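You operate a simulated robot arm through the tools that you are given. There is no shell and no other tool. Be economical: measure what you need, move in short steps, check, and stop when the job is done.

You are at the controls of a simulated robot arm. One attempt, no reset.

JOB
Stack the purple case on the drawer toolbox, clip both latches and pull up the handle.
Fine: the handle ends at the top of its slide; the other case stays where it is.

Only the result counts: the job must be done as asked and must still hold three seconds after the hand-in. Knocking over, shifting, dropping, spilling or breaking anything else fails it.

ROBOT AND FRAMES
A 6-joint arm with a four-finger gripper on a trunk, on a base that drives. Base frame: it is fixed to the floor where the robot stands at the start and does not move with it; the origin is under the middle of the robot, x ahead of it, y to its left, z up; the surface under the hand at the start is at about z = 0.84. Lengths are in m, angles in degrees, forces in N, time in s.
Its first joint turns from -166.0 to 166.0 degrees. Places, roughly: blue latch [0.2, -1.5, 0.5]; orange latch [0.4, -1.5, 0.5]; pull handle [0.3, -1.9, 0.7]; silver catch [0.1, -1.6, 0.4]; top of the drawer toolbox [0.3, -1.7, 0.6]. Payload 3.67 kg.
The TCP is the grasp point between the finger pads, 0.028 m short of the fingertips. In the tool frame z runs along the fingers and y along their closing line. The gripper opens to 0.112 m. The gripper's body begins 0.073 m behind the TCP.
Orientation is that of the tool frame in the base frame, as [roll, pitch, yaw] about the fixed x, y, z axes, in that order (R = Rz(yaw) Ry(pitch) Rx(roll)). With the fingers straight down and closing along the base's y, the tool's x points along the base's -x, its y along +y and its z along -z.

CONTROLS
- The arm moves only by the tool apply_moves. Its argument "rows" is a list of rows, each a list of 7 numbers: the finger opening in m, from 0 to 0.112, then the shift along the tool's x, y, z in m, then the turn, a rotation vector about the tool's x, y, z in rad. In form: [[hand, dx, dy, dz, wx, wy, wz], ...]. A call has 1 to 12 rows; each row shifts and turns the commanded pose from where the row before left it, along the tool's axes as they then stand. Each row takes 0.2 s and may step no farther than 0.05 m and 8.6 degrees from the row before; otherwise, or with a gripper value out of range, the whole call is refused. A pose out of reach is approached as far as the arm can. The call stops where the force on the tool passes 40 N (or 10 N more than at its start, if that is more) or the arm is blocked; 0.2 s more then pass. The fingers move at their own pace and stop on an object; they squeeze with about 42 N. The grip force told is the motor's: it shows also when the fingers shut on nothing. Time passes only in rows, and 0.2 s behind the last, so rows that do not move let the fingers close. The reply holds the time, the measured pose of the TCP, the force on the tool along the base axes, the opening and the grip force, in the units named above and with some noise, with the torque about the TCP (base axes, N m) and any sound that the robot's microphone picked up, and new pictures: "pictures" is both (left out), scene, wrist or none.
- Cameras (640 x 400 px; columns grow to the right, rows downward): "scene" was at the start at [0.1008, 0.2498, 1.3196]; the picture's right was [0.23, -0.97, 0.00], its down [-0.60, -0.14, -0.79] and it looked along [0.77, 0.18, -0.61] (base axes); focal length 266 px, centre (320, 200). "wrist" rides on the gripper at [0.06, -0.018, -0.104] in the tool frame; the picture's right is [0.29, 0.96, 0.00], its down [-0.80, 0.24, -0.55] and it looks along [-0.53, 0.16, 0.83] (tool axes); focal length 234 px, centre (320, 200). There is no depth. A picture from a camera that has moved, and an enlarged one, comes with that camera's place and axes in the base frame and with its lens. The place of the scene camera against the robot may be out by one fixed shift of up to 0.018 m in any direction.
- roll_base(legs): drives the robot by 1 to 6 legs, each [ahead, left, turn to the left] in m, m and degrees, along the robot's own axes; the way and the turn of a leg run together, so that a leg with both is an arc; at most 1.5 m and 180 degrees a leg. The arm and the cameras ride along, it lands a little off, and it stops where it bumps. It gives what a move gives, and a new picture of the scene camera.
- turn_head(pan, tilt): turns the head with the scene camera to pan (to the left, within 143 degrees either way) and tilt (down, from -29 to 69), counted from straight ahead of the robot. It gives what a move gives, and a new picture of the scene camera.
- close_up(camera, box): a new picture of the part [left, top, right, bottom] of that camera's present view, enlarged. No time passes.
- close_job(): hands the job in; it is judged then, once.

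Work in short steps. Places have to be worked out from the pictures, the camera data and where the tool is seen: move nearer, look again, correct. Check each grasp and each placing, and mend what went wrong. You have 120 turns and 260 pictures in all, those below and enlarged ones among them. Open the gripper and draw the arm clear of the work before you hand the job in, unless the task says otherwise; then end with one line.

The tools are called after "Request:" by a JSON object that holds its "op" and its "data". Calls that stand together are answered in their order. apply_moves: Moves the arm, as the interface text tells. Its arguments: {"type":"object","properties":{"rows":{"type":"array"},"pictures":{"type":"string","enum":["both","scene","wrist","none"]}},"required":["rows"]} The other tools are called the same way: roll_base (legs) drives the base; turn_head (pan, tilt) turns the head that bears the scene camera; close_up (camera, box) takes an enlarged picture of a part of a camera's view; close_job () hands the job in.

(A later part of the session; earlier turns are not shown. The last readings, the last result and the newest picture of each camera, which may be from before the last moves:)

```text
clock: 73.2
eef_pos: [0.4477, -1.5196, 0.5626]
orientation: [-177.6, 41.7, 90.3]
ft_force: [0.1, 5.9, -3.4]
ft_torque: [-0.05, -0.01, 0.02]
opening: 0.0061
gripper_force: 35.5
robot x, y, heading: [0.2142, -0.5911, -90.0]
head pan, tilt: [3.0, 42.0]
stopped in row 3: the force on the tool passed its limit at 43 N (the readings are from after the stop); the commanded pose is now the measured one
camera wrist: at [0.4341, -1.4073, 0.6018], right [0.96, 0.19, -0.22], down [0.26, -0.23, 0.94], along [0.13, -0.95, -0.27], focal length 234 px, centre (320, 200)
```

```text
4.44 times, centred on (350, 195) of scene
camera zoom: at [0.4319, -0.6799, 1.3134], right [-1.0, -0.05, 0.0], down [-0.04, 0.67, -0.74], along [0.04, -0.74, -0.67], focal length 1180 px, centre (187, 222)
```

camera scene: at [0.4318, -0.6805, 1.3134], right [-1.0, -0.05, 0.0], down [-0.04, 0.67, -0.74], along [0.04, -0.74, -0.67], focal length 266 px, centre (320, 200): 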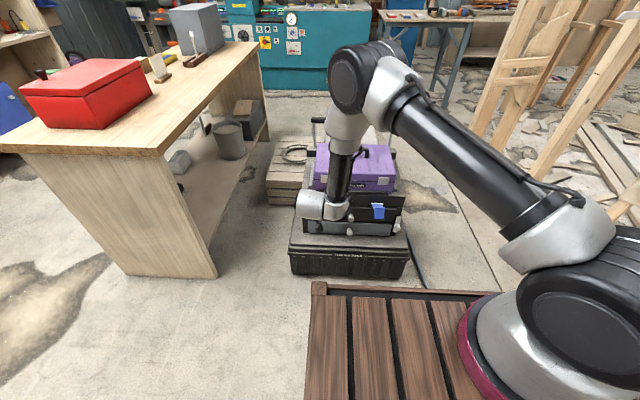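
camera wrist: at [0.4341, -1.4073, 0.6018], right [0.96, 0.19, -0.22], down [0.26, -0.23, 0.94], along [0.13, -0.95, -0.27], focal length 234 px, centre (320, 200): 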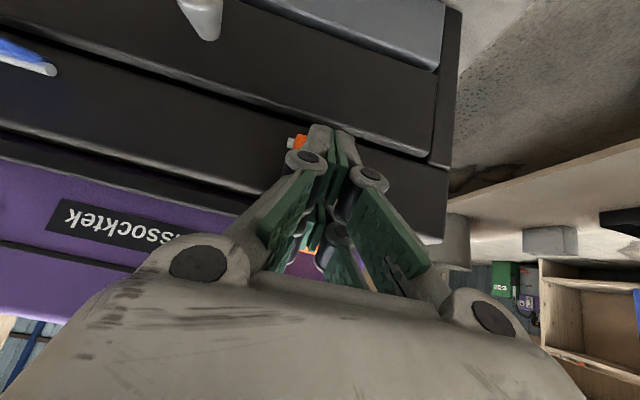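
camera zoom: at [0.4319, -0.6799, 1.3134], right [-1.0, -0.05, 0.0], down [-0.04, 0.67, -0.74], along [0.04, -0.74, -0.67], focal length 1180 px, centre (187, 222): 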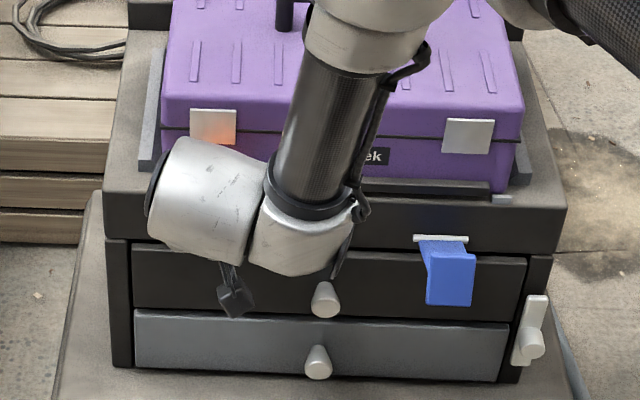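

Something resisted at 43 N; the fingertip may be pushing too near the hinge. I slide outward along the latch arm for leverage and push more gently.

Request:
{"op": "apply_moves", "data": {"rows": [[0, -0.0064, 0, -0.0159, 0, 0, 0], [0, -0.0107, 0, 0.0031, 0, 0, 0], [0, -0.0107, 0, 0.0031, 0, 0, 0]], "pictures": "wrist"}}

Request:
{"op": "close_up", "data": {"camera": "scene", "box": [280, 140, 420, 230]}}

```text
clock: 73.8
eef_pos: [0.4483, -1.5112, 0.5744]
orientation: [-177.3, 40.7, 90.7]
ft_force: [0.0, 6.2, -4.1]
ft_torque: [0.0, -0.01, -0.03]
opening: 0.0057
gripper_force: 35.8
robot x, y, heading: [0.2118, -0.5922, -89.8]
head pan, tilt: [3.0, 42.0]
stopped in row 2: the force on the tool passed its limit at 47 N (the readings are from after the stop); the commanded pose is now the measured one
camera wrist: at [0.4338, -1.3986, 0.6146], right [0.95, 0.2, -0.22], down [0.27, -0.25, 0.93], along [0.13, -0.95, -0.29], focal length 234 px, centre (320, 200)
```

wrist: 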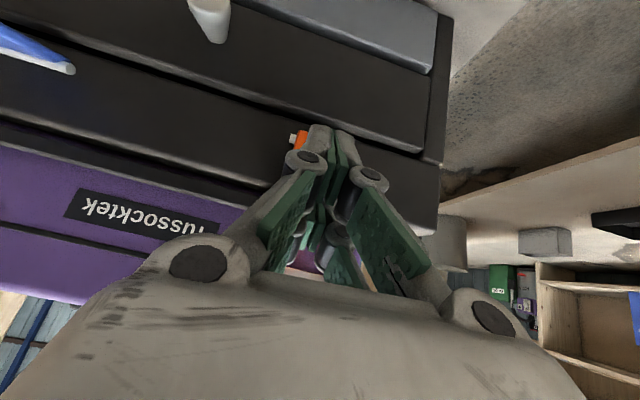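

```text
4.44 times, centred on (350, 185) of scene
camera zoom: at [0.4319, -0.6797, 1.3134], right [-1.0, -0.05, 0.0], down [-0.04, 0.67, -0.74], along [0.04, -0.74, -0.67], focal length 1180 px, centre (187, 267)
```

zoom: 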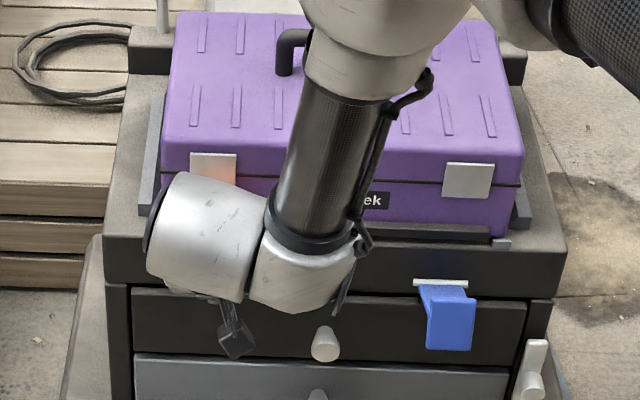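

The latch is blocked before closing and there was no click. I check how the case is seated, and what the latch is touching, with close-ups.

Request:
{"op": "close_up", "data": {"camera": "scene", "box": [370, 165, 410, 195]}}

Request:
{"op": "close_up", "data": {"camera": "scene", "box": [300, 165, 340, 195]}}

Request:
{"op": "close_up", "data": {"camera": "wrist", "box": [230, 90, 410, 290]}}

```text
13.33 times, centred on (390, 180) of scene
camera zoom: at [0.4319, -0.6797, 1.3134], right [-1.0, -0.05, 0.0], down [-0.04, 0.67, -0.74], along [0.04, -0.74, -0.67], focal length 3542 px, centre (-613, 467)
```

zoom: 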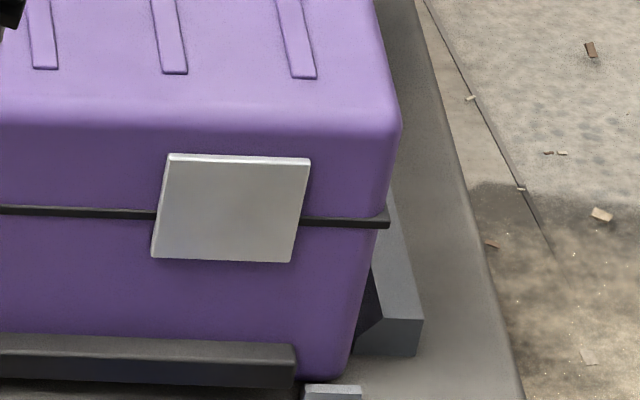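

```text
13.33 times, centred on (320, 180) of scene
camera zoom: at [0.4319, -0.6797, 1.3134], right [-1.0, -0.05, 0.0], down [-0.04, 0.67, -0.74], along [0.04, -0.74, -0.67], focal length 3542 px, centre (320, 467)
```

zoom: 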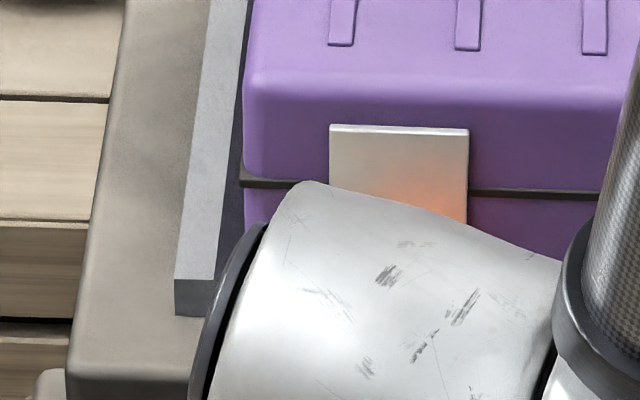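

```text
2.00 times, centred on (320, 190) of wrist
camera zoom: at [0.4338, -1.3986, 0.6146], right [0.95, 0.2, -0.22], down [0.27, -0.25, 0.93], along [0.13, -0.95, -0.29], focal length 468 px, centre (320, 220)
```

zoom: 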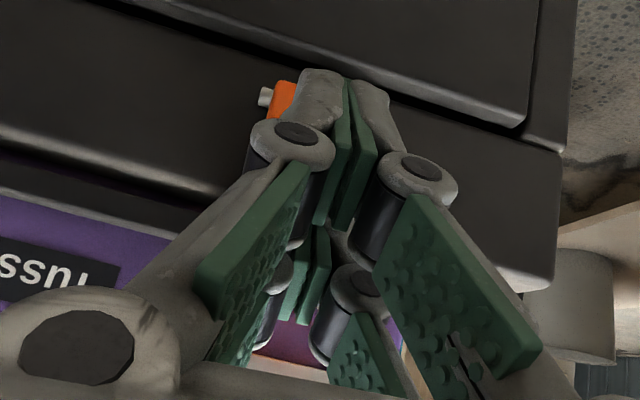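

The lip appears to be meeting the silver strike plate. I back the fingers off to see whether the latch holds by itself.

Request:
{"op": "apply_moves", "data": {"rows": [[0, 0.01, 0, -0.01, 0, 0, 0], [0, 0.02, 0, -0.03, 0, 0, 0], [0, 0.02, 0, -0.04, 0, 0, 0]], "pictures": "wrist"}}

Request:
{"op": "close_up", "data": {"camera": "scene", "box": [280, 140, 420, 230]}}

```text
clock: 74.6
eef_pos: [0.4501, -1.4216, 0.605]
orientation: [-177.2, 40.8, 90.7]
ft_force: [-0.3, 0.5, -0.6]
ft_torque: [0.03, -0.01, 0.02]
opening: 0.0001
gripper_force: 36.2
robot x, y, heading: [0.2157, -0.5928, -90.0]
head pan, tilt: [3.0, 42.0]
camera wrist: at [0.4359, -1.3101, 0.6454], right [0.95, 0.2, -0.23], down [0.27, -0.25, 0.93], along [0.13, -0.95, -0.29], focal length 234 px, centre (320, 200)
```

wrist: 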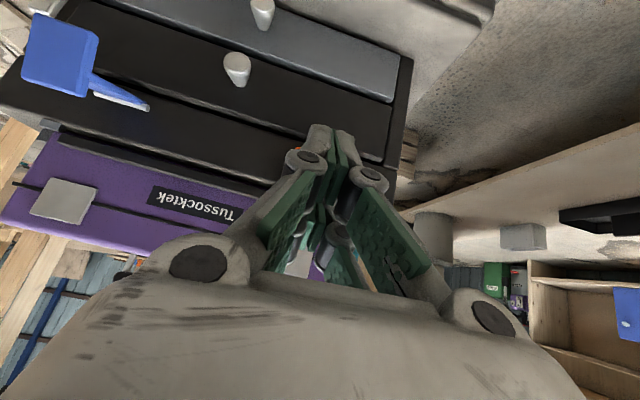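

```text
4.44 times, centred on (350, 185) of scene
camera zoom: at [0.4317, -0.6801, 1.3134], right [-1.0, -0.05, 0.0], down [-0.04, 0.67, -0.74], along [0.04, -0.74, -0.67], focal length 1180 px, centre (187, 267)
```

zoom: 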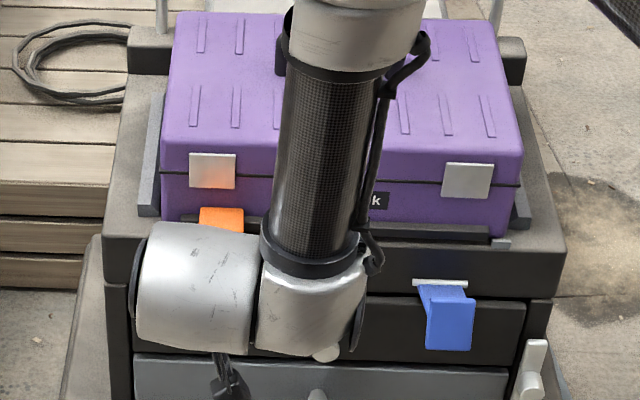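

An orange part is still visible high up, so the latch may be holding. I move the arm further aside to see it.

Request:
{"op": "apply_moves", "data": {"rows": [[0, 0.0, -0.04, -0.03, 0, 0, 0], [0, 0.0, -0.04, -0.03, 0, 0, 0], [0, 0, -0.04, -0.03, 0, 0, 0], [0, 0, -0.04, -0.0, 0, 0, 0]], "pictures": "wrist"}}

Request:
{"op": "close_up", "data": {"camera": "scene", "box": [280, 140, 420, 230]}}

Request:
{"op": "close_up", "data": {"camera": "scene", "box": [305, 165, 345, 210]}}

```text
clock: 75.6
eef_pos: [0.3275, -1.4198, 0.7095]
orientation: [-175.2, 40.3, 92.0]
ft_force: [0.8, 0.1, -0.4]
ft_torque: [0.01, 0.02, -0.03]
opening: 0.0
gripper_force: 35.8
out of reach, approached as far as the arm can: row 1, 2, 3, 4
robot x, y, heading: [0.2156, -0.5879, -89.7]
head pan, tilt: [3.0, 42.0]
camera wrist: at [0.3142, -1.308, 0.7517], right [0.95, 0.2, -0.25], down [0.29, -0.25, 0.92], along [0.12, -0.95, -0.3], focal length 234 px, centre (320, 200)
```

wrist: 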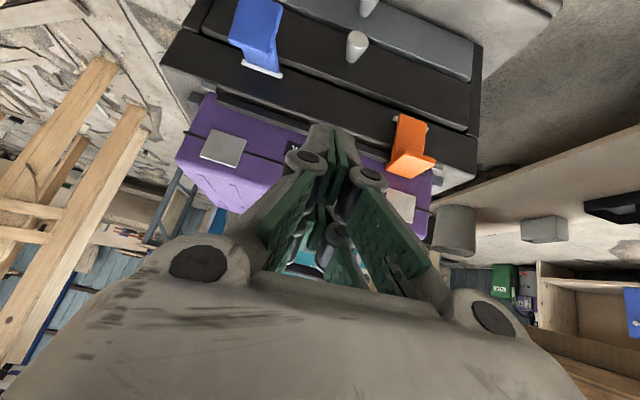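

```text
4.44 times, centred on (350, 185) of scene
camera zoom: at [0.4322, -0.6794, 1.3134], right [-1.0, -0.06, 0.0], down [-0.04, 0.67, -0.74], along [0.04, -0.74, -0.67], focal length 1180 px, centre (187, 267)
```

zoom: 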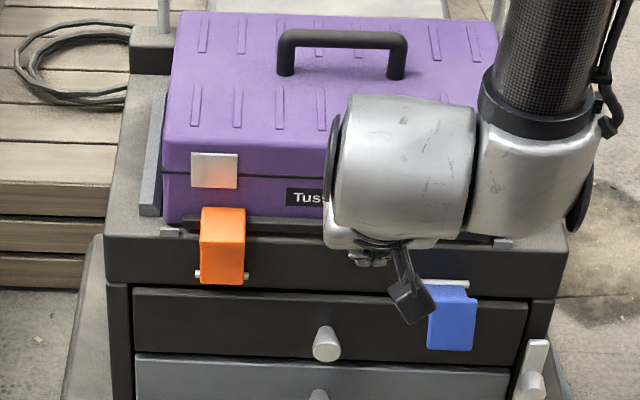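

```text
8.89 times, centred on (325, 188) of scene
camera zoom: at [0.4322, -0.6794, 1.3134], right [-1.0, -0.06, 0.0], down [-0.04, 0.67, -0.74], along [0.04, -0.74, -0.67], focal length 2361 px, centre (276, 311)
```

zoom: 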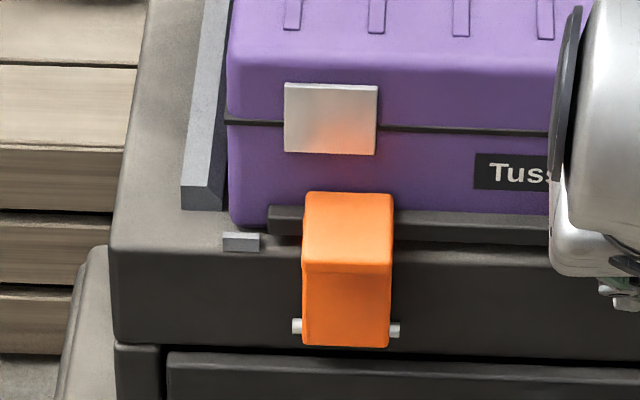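

The orange latch stays up, but it's only at about 65° and its lip isn't down over the ledge yet. My fingertip was pressing too near the hinge. I re-approach higher, to push near the top of the latch arm.

Request:
{"op": "apply_moves", "data": {"rows": [[0, 0, 0, 0, -0.084, 0, 0], [0, 0.0045, 0.03, 0.02, 0, 0, 0], [0, 0.0045, 0.03, 0.024, 0, 0, 0], [0, 0.0045, 0.03, 0.024, 0, 0, 0], [0, 0.0045, 0.03, 0.024, 0, 0, 0]], "pictures": "wrist"}}

Request:
{"op": "close_up", "data": {"camera": "scene", "box": [280, 140, 420, 230]}}

```text
clock: 76.8
eef_pos: [0.4379, -1.4708, 0.6182]
orientation: [-175.3, 40.3, 91.8]
ft_force: [0.1, -0.5, 0.2]
ft_torque: [0.01, 0.0, 0.0]
opening: 0.0001
gripper_force: 35.7
out of reach, approached as far as the arm can: row 1
robot x, y, heading: [0.2142, -0.5924, -89.9]
head pan, tilt: [3.0, 42.0]
camera wrist: at [0.426, -1.3585, 0.66], right [0.95, 0.2, -0.25], down [0.29, -0.25, 0.92], along [0.12, -0.95, -0.3], focal length 234 px, centre (320, 200)
```

wrist: 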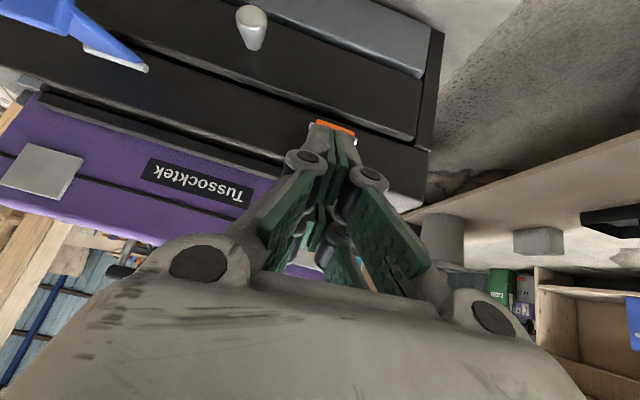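

```text
4.44 times, centred on (350, 185) of scene
camera zoom: at [0.4316, -0.6797, 1.3135], right [-1.0, -0.05, 0.0], down [-0.04, 0.67, -0.74], along [0.04, -0.74, -0.67], focal length 1180 px, centre (187, 267)
```

zoom: 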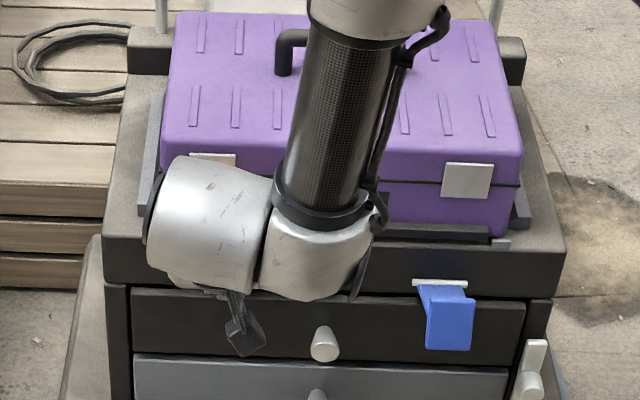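

The finger is centred and higher. I push horizontally toward the case in small steps.

Request:
{"op": "apply_moves", "data": {"rows": [[0, -0.0091, 0.002, 0.0078, 0, 0, 0], [0, -0.0091, 0.002, 0.0078, 0, 0, 0], [0, -0.0091, 0.002, 0.0078, 0, 0, 0], [0, -0.0061, 0.0, 0.0052, 0, 0, 0], [0, -0.0061, 0.0, 0.0052, 0, 0, 0], [0, -0.0061, 0.0, 0.0052, 0, 0, 0], [0, -0.0061, 0.0, 0.0052, 0, 0, 0]], "pictures": "wrist"}}

```text
clock: 78.3
eef_pos: [0.4448, -1.5265, 0.617]
orientation: [-175.2, 40.0, 92.1]
ft_force: [-7.1, 25.1, 25.6]
ft_torque: [0.39, 0.11, 0.01]
opening: 0.006
gripper_force: 35.6
robot x, y, heading: [0.2174, -0.5922, -89.8]
head pan, tilt: [3.0, 42.0]
stopped in row 7: the force on the tool passed its limit at 56 N (the readings are from after the stop); the commanded pose is now the measured one
camera wrist: at [0.432, -1.4149, 0.6601], right [0.95, 0.2, -0.25], down [0.3, -0.26, 0.92], along [0.12, -0.94, -0.31], focal length 234 px, centre (320, 200)
```

wrist: 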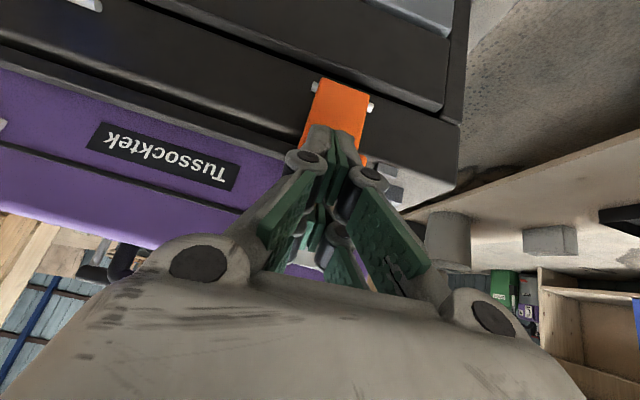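

The latch arm now looks nearly upright. I retreat and inspect it.

Request:
{"op": "apply_moves", "data": {"rows": [[0, 0.01, 0, -0.02, 0, 0, 0], [0, 0.02, 0, -0.04, 0, 0, 0], [0, 0.0, -0.04, -0.02, 0, 0, 0], [0, 0.0, -0.045, -0.01, 0, 0, 0], [0, 0.0, -0.045, -0.01, 0, 0, 0]], "pictures": "wrist"}}

Request:
{"op": "close_up", "data": {"camera": "scene", "box": [305, 165, 345, 210]}}

Request:
{"op": "close_up", "data": {"camera": "wrist", "box": [360, 60, 480, 240]}}

```text
clock: 79.5
eef_pos: [0.3252, -1.4401, 0.6837]
orientation: [-175.2, 40.1, 92.3]
ft_force: [1.1, -0.3, -0.2]
ft_torque: [0.02, 0.01, 0.0]
opening: 0.0
gripper_force: 36.0
robot x, y, heading: [0.2162, -0.5906, -89.6]
head pan, tilt: [3.0, 42.0]
camera wrist: at [0.3111, -1.3278, 0.7258], right [0.95, 0.21, -0.25], down [0.3, -0.26, 0.92], along [0.13, -0.94, -0.31], focal length 234 px, centre (320, 200)
```

wrist: 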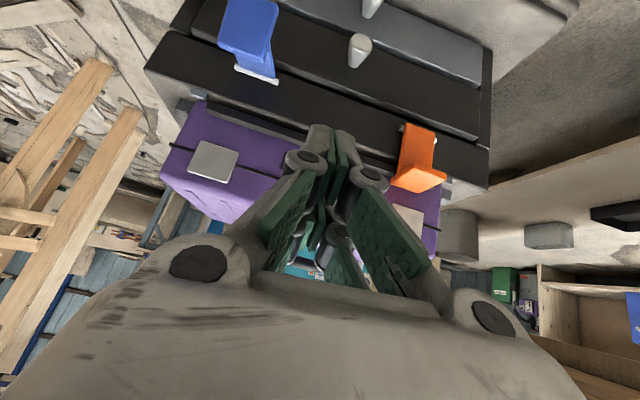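

```text
8.89 times, centred on (325, 188) of scene
camera zoom: at [0.4323, -0.679, 1.3134], right [-1.0, -0.06, 0.0], down [-0.04, 0.67, -0.74], along [0.04, -0.74, -0.67], focal length 2361 px, centre (276, 311)
```

zoom: 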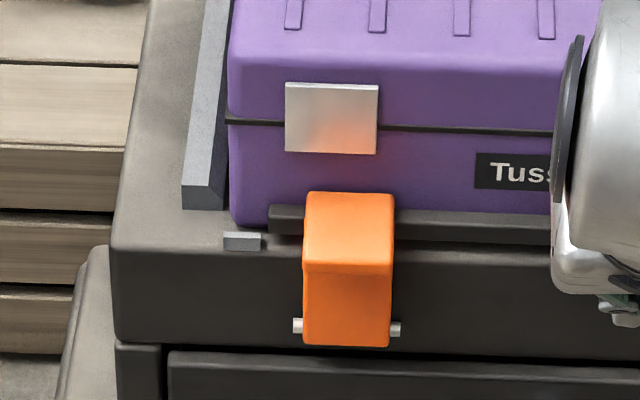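

```text
2.22 times, centred on (420, 150) of wrist
camera zoom: at [0.3111, -1.3278, 0.7258], right [0.95, 0.21, -0.25], down [0.3, -0.26, 0.92], along [0.13, -0.94, -0.31], focal length 520 px, centre (98, 311)
```

zoom: 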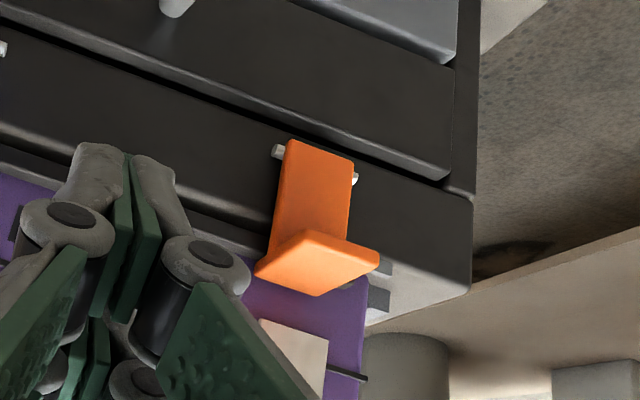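

A firm 56 N push didn't move the orange latch further, its lip overlaps the ledge against the body, and it stays there, so it's at its stop. Next is the blue latch (x ≈ 0.228): I back the base 5 cm and take the same starting pose below it.

Request:
{"op": "roll_base", "data": {"legs": [[-0.05, 0, 0]]}}

Request:
{"op": "apply_moves", "data": {"rows": [[0, 0, 0, 0, -0.08, 0, 0], [0, 0.0165, -0.0163, 0.0358, 0, 0, 0.02], [0, 0.0165, -0.0163, 0.0358, 0, 0, 0], [0, 0.0165, -0.0163, 0.0358, 0, 0, 0], [0, 0.0165, -0.0163, 0.0358, 0, 0, 0], [0, 0.0165, -0.0163, 0.0358, 0, 0, 0], [0, 0.0165, -0.0163, 0.0358, 0, 0, 0]], "pictures": "wrist"}}

Request:
{"op": "close_up", "data": {"camera": "scene", "box": [280, 140, 420, 230]}}

```text
clock: 80.4
eef_pos: [0.3229, -1.392, 0.6824]
orientation: [-175.2, 39.9, 92.0]
ft_force: [0.5, -0.3, 0.3]
ft_torque: [-0.01, 0.01, 0.01]
opening: 0.0001
gripper_force: 35.7
robot x, y, heading: [0.2139, -0.542, -90.1]
head pan, tilt: [3.0, 42.0]
camera scene: at [0.4317, -0.6301, 1.3134], right [-1.0, -0.05, 0.0], down [-0.04, 0.67, -0.74], along [0.04, -0.74, -0.67], focal length 266 px, centre (320, 200)
```

scene: 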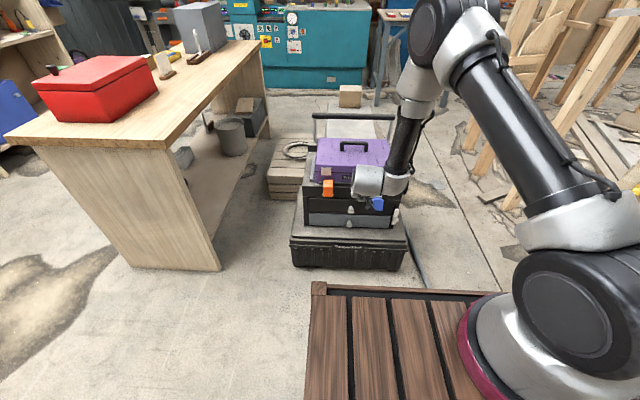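

```text
clock: 82.0
eef_pos: [0.2712, -1.4798, 0.4664]
orientation: [-177.0, 39.8, 90.3]
ft_force: [0.2, -0.2, 0.2]
ft_torque: [0.03, 0.0, -0.02]
opening: 0.0
gripper_force: 35.2
out of reach, approached as far as the arm can: row 1, 2, 3, 4, 5, 6, 7
robot x, y, heading: [0.2141, -0.5422, -90.0]
head pan, tilt: [3.0, 42.0]
camera wrist: at [0.2574, -1.3667, 0.51], right [0.96, 0.19, -0.22], down [0.27, -0.27, 0.93], along [0.12, -0.94, -0.31], focal length 234 px, centre (320, 200)
```

wrist: 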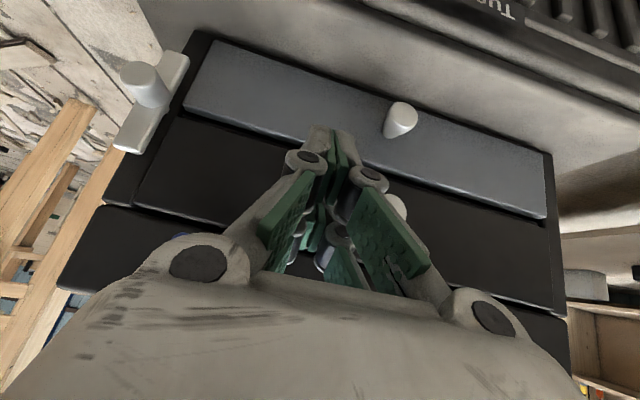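

```text
4.44 times, centred on (350, 185) of scene
camera zoom: at [0.4316, -0.63, 1.3135], right [-1.0, -0.05, 0.0], down [-0.04, 0.67, -0.74], along [0.04, -0.74, -0.67], focal length 1180 px, centre (187, 267)
```

zoom: 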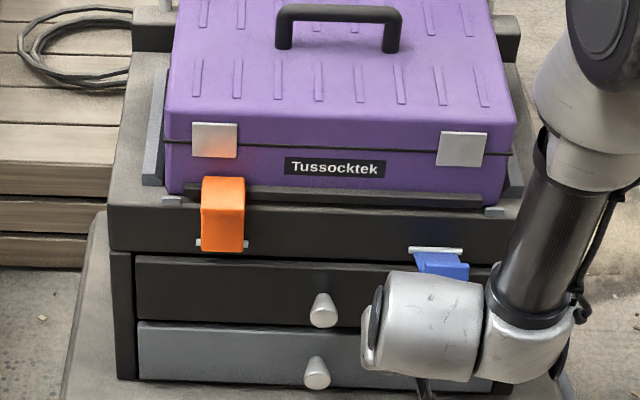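

The arm can't get far enough right from here. The orange latch worked with the target to the robot's left, so I withdraw the hand and strafe the base right by about 20 cm.

Request:
{"op": "apply_moves", "data": {"rows": [[0, 0.025, 0, -0.04, 0, 0, 0], [0, 0.025, 0, -0.04, 0, 0, 0]], "pictures": "none"}}

Request:
{"op": "roll_base", "data": {"legs": [[0, -0.22, 0], [0.04, 0, 0]]}}

Request:
{"op": "apply_moves", "data": {"rows": [[0, 0, 0, 0, 0, 0, 0]], "pictures": "wrist"}}

```text
clock: 82.6
eef_pos: [0.2716, -1.4171, 0.4981]
orientation: [-173.8, 38.9, 93.8]
ft_force: [-0.4, -0.4, 0.7]
ft_torque: [-0.02, 0.01, -0.02]
opening: 0.0
gripper_force: 35.9
out of reach, approached as far as the arm can: row 1, 2
robot x, y, heading: [0.2188, -0.5411, -90.0]
head pan, tilt: [3.0, 42.0]
```

```text
clock: 84.8
eef_pos: [0.0553, -1.4558, 0.497]
orientation: [-173.8, 38.9, 94.1]
ft_force: [0.8, -0.2, -1.3]
ft_torque: [0.0, 0.04, 0.01]
opening: 0.0
gripper_force: 36.2
robot x, y, heading: [-0.0033, -0.5803, -89.8]
head pan, tilt: [3.0, 42.0]
camera scene: at [0.2125, -0.6701, 1.3135], right [-1.0, -0.06, 0.0], down [-0.04, 0.67, -0.74], along [0.04, -0.74, -0.67], focal length 266 px, centre (320, 200)
```

scene: 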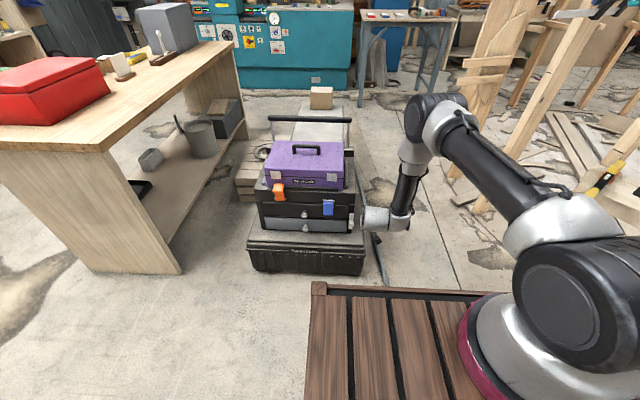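

```text
clock: 85.2
eef_pos: [0.0568, -1.4572, 0.4982]
orientation: [-173.8, 38.8, 94.1]
ft_force: [0.5, -0.1, -0.3]
ft_torque: [-0.03, 0.01, 0.0]
opening: 0.0
gripper_force: 35.5
robot x, y, heading: [-0.0029, -0.583, -89.3]
head pan, tilt: [3.0, 42.0]
camera wrist: at [0.0416, -1.3452, 0.5426], right [0.94, 0.23, -0.26], down [0.32, -0.27, 0.91], along [0.14, -0.94, -0.32], focal length 234 px, centre (320, 200)
```

wrist: 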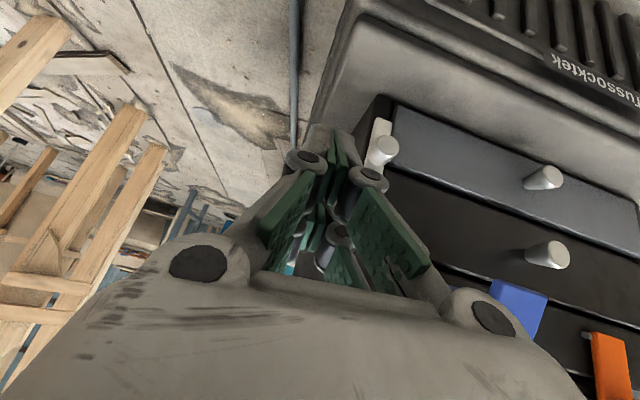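

The base is in position. I straighten the tool and move along x to the starting pose below the blue latch.

Request:
{"op": "apply_moves", "data": {"rows": [[0, 0.02, 0, 0, 0, 0, 0], [0, 0, 0, 0, -0.1, -0.06, 0.05], [0, 0.003, 0.043, 0.007, 0, 0, 0], [0, 0.003, 0.043, 0.007, 0, 0, 0], [0, 0.003, 0.043, 0.007, 0, 0, 0], [0, 0.003, 0.043, 0.007, 0, 0, 0]], "pictures": "wrist"}}

Request:
{"op": "close_up", "data": {"camera": "scene", "box": [250, 140, 390, 240]}}

```text
clock: 86.5
eef_pos: [0.2246, -1.4469, 0.4371]
orientation: [-173.1, 38.6, 94.7]
ft_force: [-1.1, -0.3, 0.2]
ft_torque: [0.0, 0.0, 0.04]
opening: 0.0003
gripper_force: 35.5
out of reach, approached as far as the arm can: row 2
robot x, y, heading: [-0.0056, -0.5805, -89.6]
head pan, tilt: [3.0, 42.0]
camera wrist: at [0.2099, -1.3352, 0.4829], right [0.93, 0.23, -0.27], down [0.33, -0.27, 0.91], along [0.14, -0.93, -0.33], focal length 234 px, centre (320, 200)
```

wrist: 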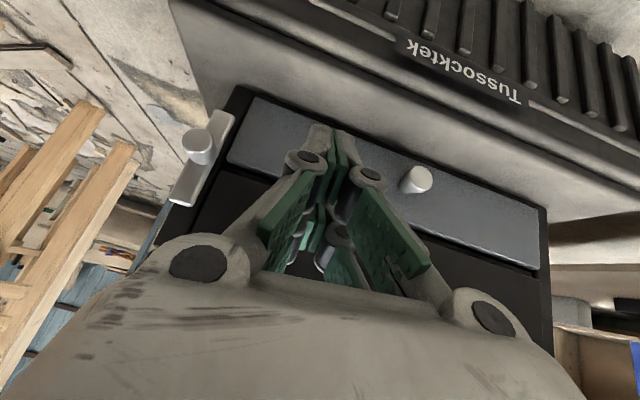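

```text
4.00 times, centred on (320, 190) of scene
camera zoom: at [0.2123, -0.6703, 1.3135], right [-1.0, -0.06, 0.0], down [-0.04, 0.67, -0.74], along [0.04, -0.74, -0.67], focal length 1062 px, centre (320, 240)
```

zoom: 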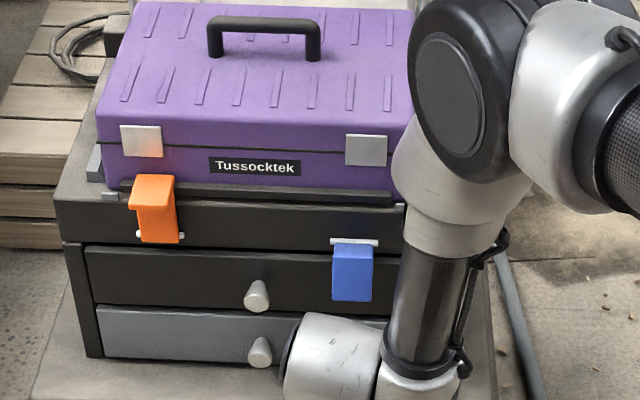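

The fingers are below the blue latch. I push up along the same arc.

Request:
{"op": "apply_moves", "data": {"rows": [[0, -0.0325, 0.001, -0.006, 0, 0, 0], [0, -0.0325, 0.001, -0.006, 0, 0, 0], [0, -0.0215, 0, -0.027, 0, 0, 0]], "pictures": "wrist"}}

Request:
{"op": "close_up", "data": {"camera": "scene", "box": [250, 140, 390, 240]}}

```text
clock: 87.3
eef_pos: [0.2337, -1.4914, 0.5233]
orientation: [-173.1, 38.7, 94.9]
ft_force: [-0.9, 0.2, 0.3]
ft_torque: [0.01, -0.02, -0.01]
opening: 0.0001
gripper_force: 35.6
robot x, y, heading: [-0.0032, -0.5807, -89.7]
head pan, tilt: [3.0, 42.0]
camera wrist: at [0.2194, -1.3797, 0.5686], right [0.93, 0.23, -0.27], down [0.33, -0.27, 0.91], along [0.14, -0.93, -0.33], focal length 234 px, centre (320, 200)
```

wrist: 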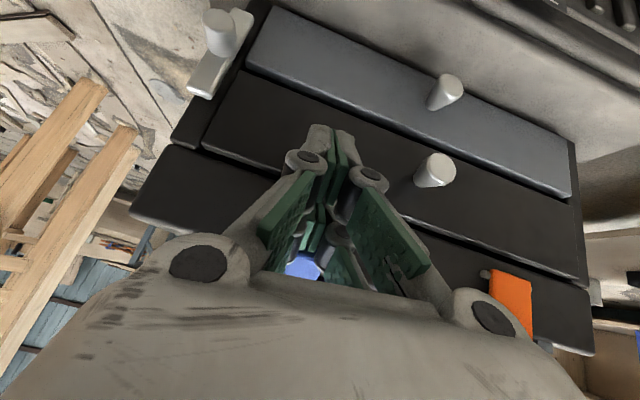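

```text
4.00 times, centred on (320, 190) of scene
camera zoom: at [0.2126, -0.6702, 1.3134], right [-1.0, -0.06, 0.0], down [-0.04, 0.67, -0.74], along [0.04, -0.74, -0.67], focal length 1062 px, centre (320, 240)
```

zoom: 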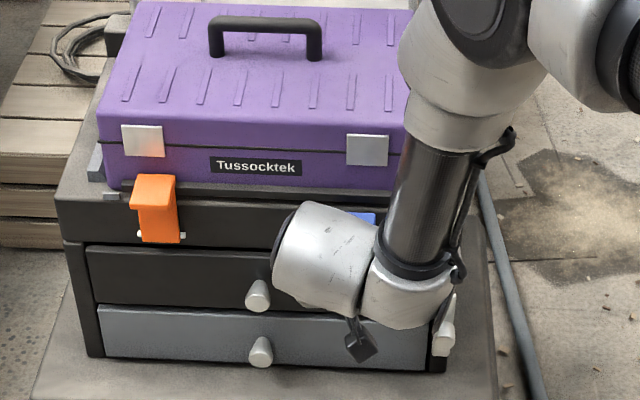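

Blue is rising too. I continue the arc, then slide higher and push in.

Request:
{"op": "apply_moves", "data": {"rows": [[0, -0.025, -0.003, -0.01, 0, 0, 0], [0, -0.016, -0.002, -0.004, 0, 0, 0], [0, -0.01, 0, -0.014, 0, 0, 0], [0, -0.0113, 0, 0.0, 0, 0, 0], [0, -0.01, 0, -0.012, 0, 0, 0], [0, -0.0113, 0, 0.0052, 0, 0, 0]], "pictures": "wrist"}}

Request:
{"op": "close_up", "data": {"camera": "scene", "box": [250, 140, 390, 240]}}

```text
clock: 88.4
eef_pos: [0.2339, -1.5092, 0.5739]
orientation: [-173.0, 37.5, 95.2]
ft_force: [0.2, 5.4, -3.7]
ft_torque: [0.0, 0.0, -0.07]
opening: 0.0
gripper_force: 35.7
robot x, y, heading: [-0.0027, -0.5863, -89.8]
head pan, tilt: [3.0, 42.0]
stopped in row 5: the force on the tool passed its limit at 47 N (the readings are from after the stop); the commanded pose is now the measured one
camera wrist: at [0.2186, -1.4008, 0.6225], right [0.93, 0.24, -0.27], down [0.33, -0.29, 0.9], along [0.14, -0.93, -0.35], focal length 234 px, centre (320, 200)
```

wrist: 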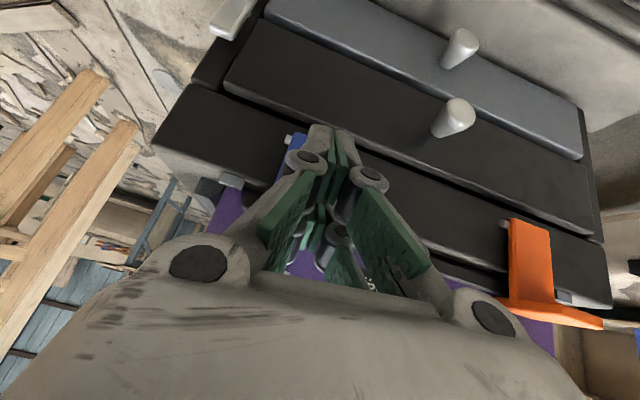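

```text
4.00 times, centred on (320, 190) of scene
camera zoom: at [0.2126, -0.6697, 1.3134], right [-1.0, -0.06, 0.0], down [-0.04, 0.67, -0.74], along [0.04, -0.74, -0.67], focal length 1062 px, centre (320, 240)
```

zoom: 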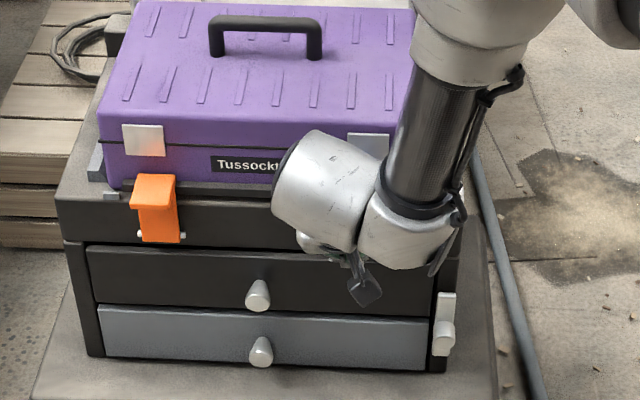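

It stopped at the same place as the orange one. I back away and look at both latches.

Request:
{"op": "apply_moves", "data": {"rows": [[0, 0.01, 0, -0.01, 0, 0, 0], [0, 0.02, 0, -0.03, 0, 0, 0], [0, 0.02, 0, -0.04, 0, 0, 0], [0, 0.01, 0.04, -0.03, 0, 0, 0], [0, 0.0, 0.04, -0.03, 0, 0, 0]], "pictures": "wrist"}}

Request:
{"op": "close_up", "data": {"camera": "scene", "box": [250, 140, 390, 240]}}

```text
refused: row 4 steps farther than a row can; nothing moved
```

```text
4.00 times, centred on (320, 190) of scene
camera zoom: at [0.2126, -0.6697, 1.3134], right [-1.0, -0.06, 0.0], down [-0.04, 0.67, -0.74], along [0.04, -0.74, -0.67], focal length 1062 px, centre (320, 240)
```

zoom: 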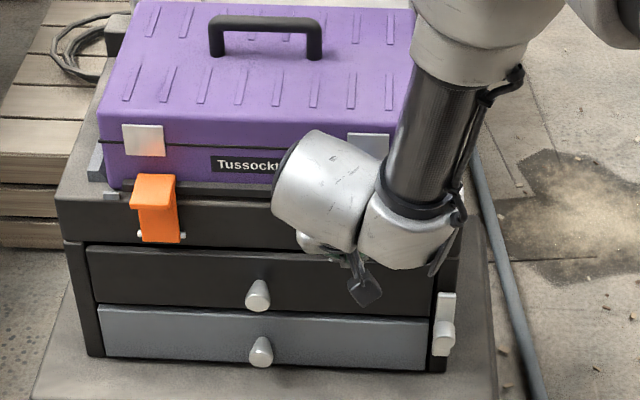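

One row was too long. I resend it with shorter steps.

Request:
{"op": "apply_moves", "data": {"rows": [[0, 0.01, 0, -0.01, 0, 0, 0], [0, 0.02, 0, -0.03, 0, 0, 0], [0, 0.02, 0, -0.04, 0, 0, 0], [0, 0.0, 0.035, -0.03, 0, 0, 0], [0, 0.0, 0.035, -0.03, 0, 0, 0], [0, 0.0, 0.035, -0.03, 0, 0, 0]], "pictures": "wrist"}}

Request:
{"op": "close_up", "data": {"camera": "scene", "box": [250, 140, 390, 240]}}

```text
clock: 89.8
eef_pos: [0.3433, -1.3679, 0.6713]
orientation: [-172.9, 37.6, 95.0]
ft_force: [-0.5, -0.9, 0.1]
ft_torque: [0.03, -0.03, 0.04]
opening: 0.0
gripper_force: 35.6
robot x, y, heading: [-0.0041, -0.5831, -89.5]
head pan, tilt: [3.0, 42.0]
camera wrist: at [0.3301, -1.2575, 0.7194], right [0.93, 0.24, -0.27], down [0.33, -0.29, 0.9], along [0.14, -0.93, -0.35], focal length 234 px, centre (320, 200)
```

wrist: 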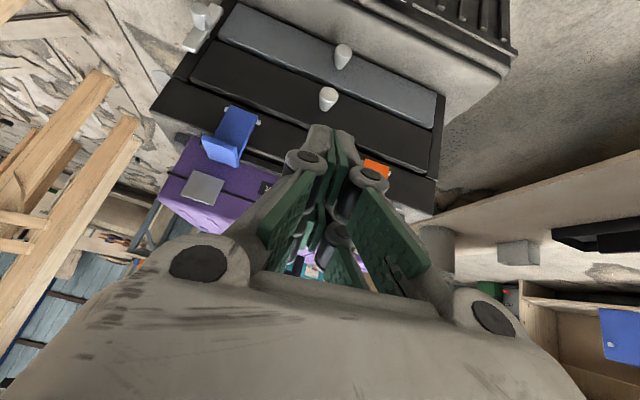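

```text
4.00 times, centred on (320, 190) of scene
camera zoom: at [0.2123, -0.6703, 1.3134], right [-1.0, -0.06, 0.0], down [-0.04, 0.67, -0.74], along [0.04, -0.74, -0.67], focal length 1062 px, centre (320, 240)
```

zoom: 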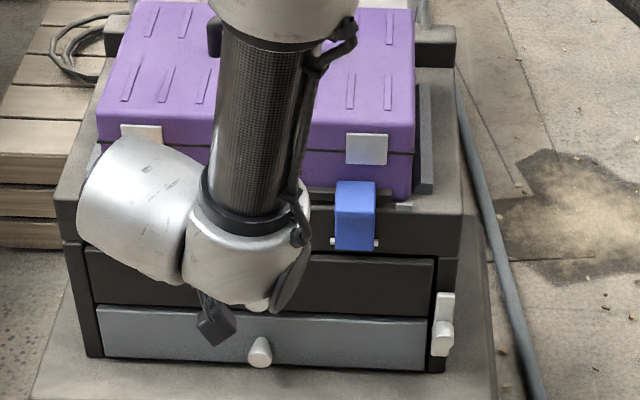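

Blue is now up as well. I zoom in to judge how both lips sit.

Request:
{"op": "close_up", "data": {"camera": "wrist", "box": [160, 80, 280, 220]}}

Request:
{"op": "close_up", "data": {"camera": "scene", "box": [310, 170, 360, 210]}}

```text
2.86 times, centred on (220, 150) of wrist
camera zoom: at [0.3301, -1.2575, 0.7194], right [0.93, 0.24, -0.27], down [0.33, -0.29, 0.9], along [0.14, -0.93, -0.35], focal length 669 px, centre (606, 343)
```

zoom: 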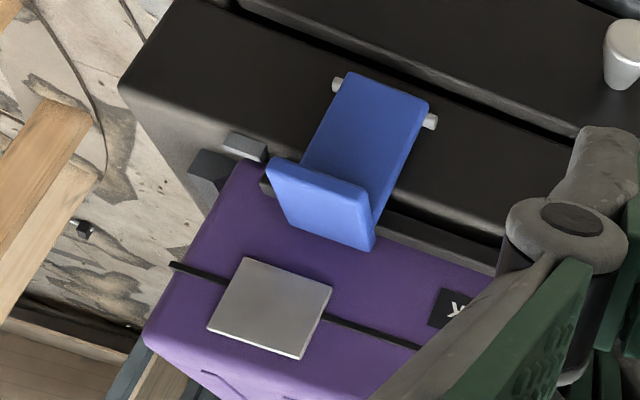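

```text
10.00 times, centred on (335, 190) of scene
camera zoom: at [0.2123, -0.6703, 1.3134], right [-1.0, -0.06, 0.0], down [-0.04, 0.67, -0.74], along [0.04, -0.74, -0.67], focal length 2656 px, centre (170, 300)
```

zoom: 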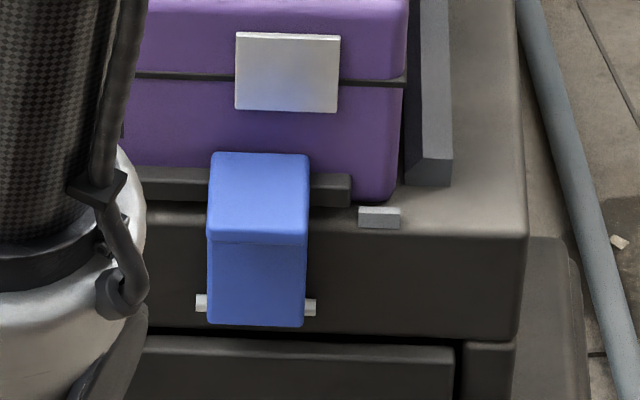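

On closer analysis, each latch arm now stands vertical (about 81 mm above its pin) against the ledge, with its finger tab pointing outward. Both are fully closed. Next is the pull handle: I raise the arm and return the tool to straight down while I measure the bar.

Request:
{"op": "apply_moves", "data": {"rows": [[0, -0.035, 0, -0.0295, 0, 0, 0], [0, -0.035, 0, -0.0295, -0.12, 0, 0], [0, -0.03, 0, -0.03, 0, 0.14, 0], [0, -0.02, 0, -0.035, 0, 0.14, 0], [0, -0.01, 0, -0.04, 0, 0.14, 0], [0, 0, 0, -0.03, 0, 0.14, 0], [0, 0, 0, 0, 0, 0.1, 0]], "pictures": "none"}}

Request:
{"op": "close_up", "data": {"camera": "scene", "box": [250, 100, 370, 200]}}

```text
clock: 91.4
eef_pos: [0.3534, -1.3785, 0.9109]
orientation: [-179.9, -0.3, 95.2]
ft_force: [0.4, 0.6, 0.7]
ft_torque: [0.01, 0.02, -0.03]
opening: 0.0002
gripper_force: 35.8
robot x, y, heading: [-0.0013, -0.5819, -89.5]
head pan, tilt: [3.0, 42.0]
```

```text
4.00 times, centred on (310, 150) of scene
camera zoom: at [0.2126, -0.6695, 1.3134], right [-1.0, -0.06, 0.0], down [-0.04, 0.67, -0.74], along [0.04, -0.74, -0.67], focal length 1062 px, centre (360, 400)
```

zoom: 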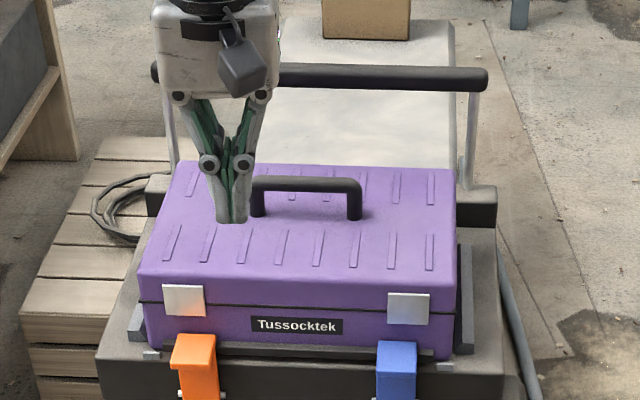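

Triangulation puts the handle bar at about (0.338, −1.917, 0.738), and both latches are plainly closed. I turn the gripper to close along y, then drive forward and left to bring the bar into reach.

Request:
{"op": "apply_moves", "data": {"rows": [[0.05, 0, 0, 0, 0, 0, 0.149], [0.112, 0, 0, 0, 0, 0, 0.149], [0.112, 0, 0, 0, 0, 0, 0.149], [0.112, 0, 0, 0, 0, 0, 0.149], [0.112, 0, 0, 0, 0, 0, 0.149], [0.112, 0, 0, 0, 0, 0, 0.149], [0.112, 0, 0, 0, 0, 0, 0.149], [0.112, 0, 0, 0, 0, 0, 0.149], [0.112, 0, 0, 0, 0, 0, 0.149], [0.112, 0, 0, 0, 0, 0, 0.149], [0.112, 0, 0, 0, 0, 0, 0.149]], "pictures": "none"}}

Request:
{"op": "roll_base", "data": {"legs": [[0, 0.2, 0], [0.25, 0, 0]]}}

```text
clock: 93.8
eef_pos: [0.3555, -1.3758, 0.9094]
orientation: [-179.8, 0.2, 0.9]
ft_force: [-0.1, -1.1, 0.7]
ft_torque: [0.01, -0.02, 0.01]
opening: 0.1119
gripper_force: 0.1
robot x, y, heading: [-0.0015, -0.5809, -89.6]
head pan, tilt: [3.0, 42.0]
```

```text
clock: 96.8
eef_pos: [0.558, -1.6284, 0.9093]
orientation: [-179.8, 0.2, 1.0]
ft_force: [0.0, 0.0, -0.1]
ft_torque: [0.0, 0.0, 0.0]
opening: 0.1124
gripper_force: 0.0
robot x, y, heading: [0.1996, -0.8306, -89.7]
head pan, tilt: [3.0, 42.0]
camera scene: at [0.4172, -0.9195, 1.3134], right [-1.0, -0.06, 0.0], down [-0.04, 0.67, -0.74], along [0.04, -0.74, -0.67], focal length 266 px, centre (320, 200)
```

scene: 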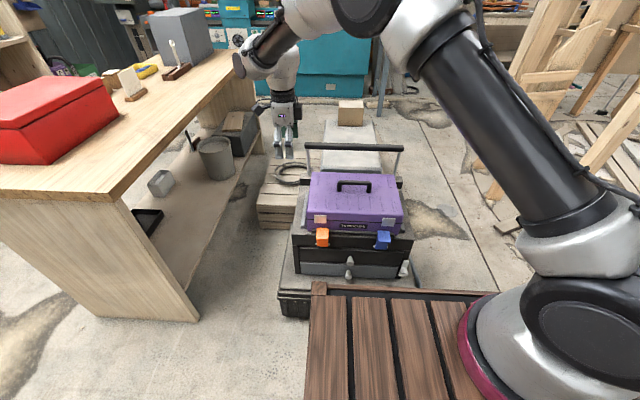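

I move over to the bar's x position and reach back, tilting the fingers outward by 30°.

Request:
{"op": "apply_moves", "data": {"rows": [[0.112, -0.037, 0.032, 0, 0, 0, 0], [0.112, -0.037, 0.032, 0, 0, 0, 0], [0.112, -0.037, 0.032, 0, 0, 0, 0], [0.112, -0.037, 0.032, 0, 0, 0, 0], [0.112, -0.037, 0.032, 0, 0, 0, 0], [0.112, -0.035, 0.032, 0, 0, 0, 0], [0.112, 0, 0, 0, -0.13, 0, 0], [0.112, 0, 0, 0, -0.13, 0, 0], [0.112, 0, 0, 0, -0.13, 0, 0], [0.112, 0, 0, 0, -0.13, 0, 0]]}}

Request:
{"op": "close_up", "data": {"camera": "scene", "box": [280, 110, 430, 220]}}

```text
clock: 99.0
eef_pos: [0.3427, -1.8241, 0.9096]
orientation: [150.3, 0.1, 1.0]
ft_force: [0.1, -0.2, 0.0]
ft_torque: [0.0, 0.02, -0.01]
opening: 0.112
gripper_force: 0.0
robot x, y, heading: [0.199, -0.8326, -89.6]
head pan, tilt: [3.0, 42.0]
camera scene: at [0.4172, -0.9196, 1.3134], right [-1.0, -0.06, 0.0], down [-0.04, 0.67, -0.74], along [0.04, -0.74, -0.67], focal length 266 px, centre (320, 200)
camera wrist: at [0.4022, -1.7571, 0.9919], right [0.3, -0.83, 0.47], down [-0.8, 0.05, 0.6], along [-0.52, -0.56, -0.64], focal length 234 px, centre (320, 200)
```

scene: 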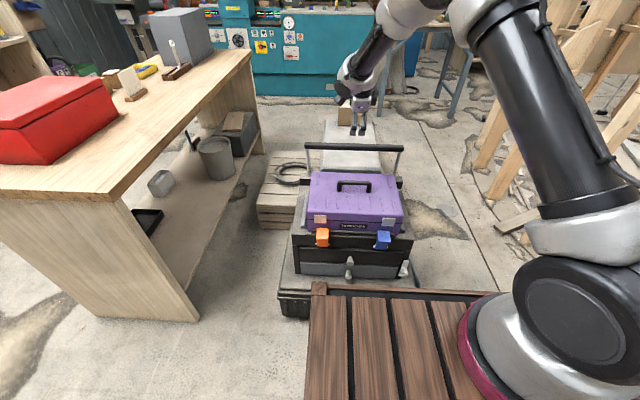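
wrist: 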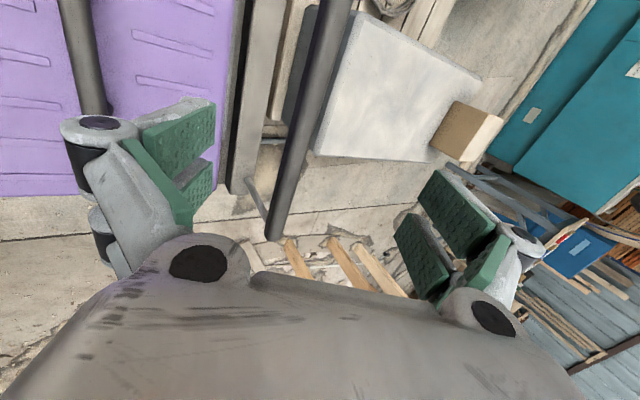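

```text
3.64 times, centred on (355, 165) of scene
camera zoom: at [0.4172, -0.9196, 1.3134], right [-1.0, -0.06, 0.0], down [-0.04, 0.67, -0.74], along [0.04, -0.74, -0.67], focal length 966 px, centre (193, 327)
```

zoom: 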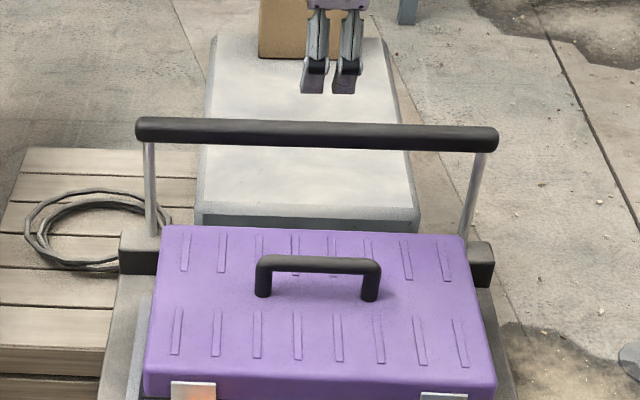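

The wrist view confirms the bar at y ≈ −1.912, z ≈ 0.738. I narrow the fingers and descend along the tool axis toward it.

Request:
{"op": "apply_moves", "data": {"rows": [[0.08, -0.001, -0.003, 0.04, 0, 0, 0], [0.08, -0.001, -0.003, 0.04, 0, 0, 0], [0.08, -0.001, -0.002, 0.04, 0, 0, 0], [0.08, -0.001, -0.002, 0.035, 0, 0, 0]]}}

Request:
{"op": "close_up", "data": {"camera": "scene", "box": [290, 120, 410, 200]}}

```text
clock: 100.0
eef_pos: [0.3387, -1.894, 0.7689]
orientation: [150.2, 0.1, 1.1]
ft_force: [0.9, -0.7, 0.4]
ft_torque: [0.03, 0.0, -0.03]
opening: 0.0801
gripper_force: 0.0
robot x, y, heading: [0.1995, -0.8372, -89.3]
head pan, tilt: [3.0, 42.0]
camera scene: at [0.4172, -0.9191, 1.3135], right [-1.0, -0.06, 0.0], down [-0.04, 0.67, -0.74], along [0.04, -0.74, -0.67], focal length 266 px, centre (320, 200)
camera wrist: at [0.398, -1.8262, 0.8525], right [0.3, -0.83, 0.47], down [-0.8, 0.05, 0.6], along [-0.52, -0.56, -0.64], focal length 234 px, centre (320, 200)
```

scene: 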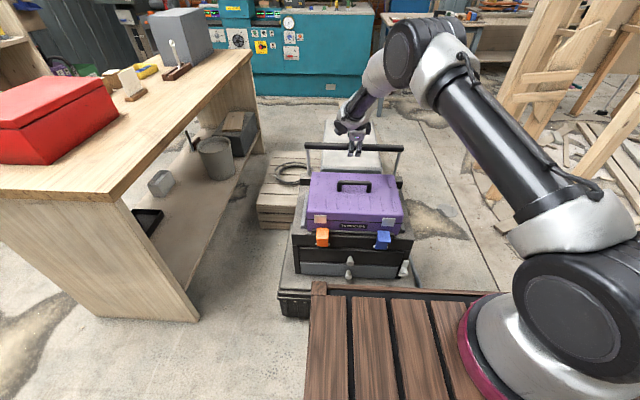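
wrist: 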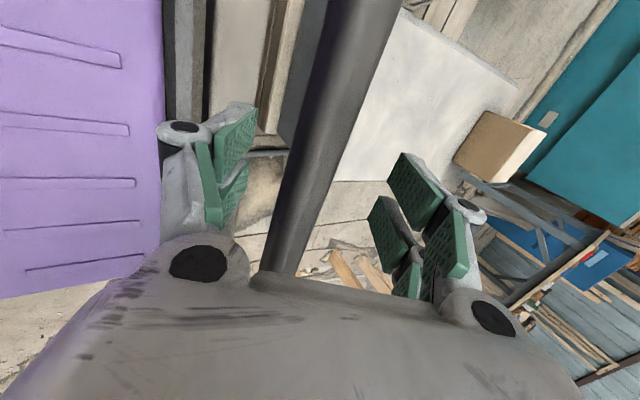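

```text
5.00 times, centred on (350, 160) of scene
camera zoom: at [0.4172, -0.9191, 1.3135], right [-1.0, -0.06, 0.0], down [-0.04, 0.67, -0.74], along [0.04, -0.74, -0.67], focal length 1328 px, centre (170, 400)
```

zoom: 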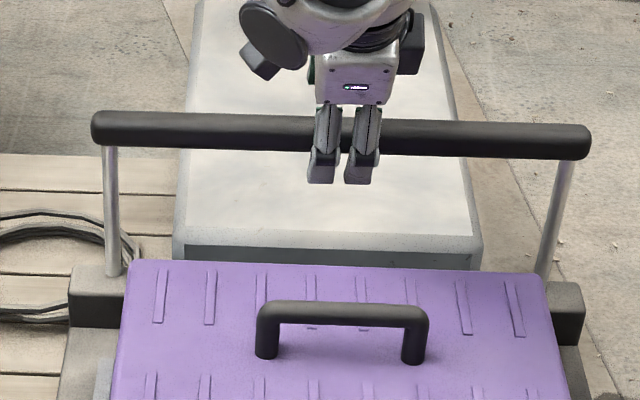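

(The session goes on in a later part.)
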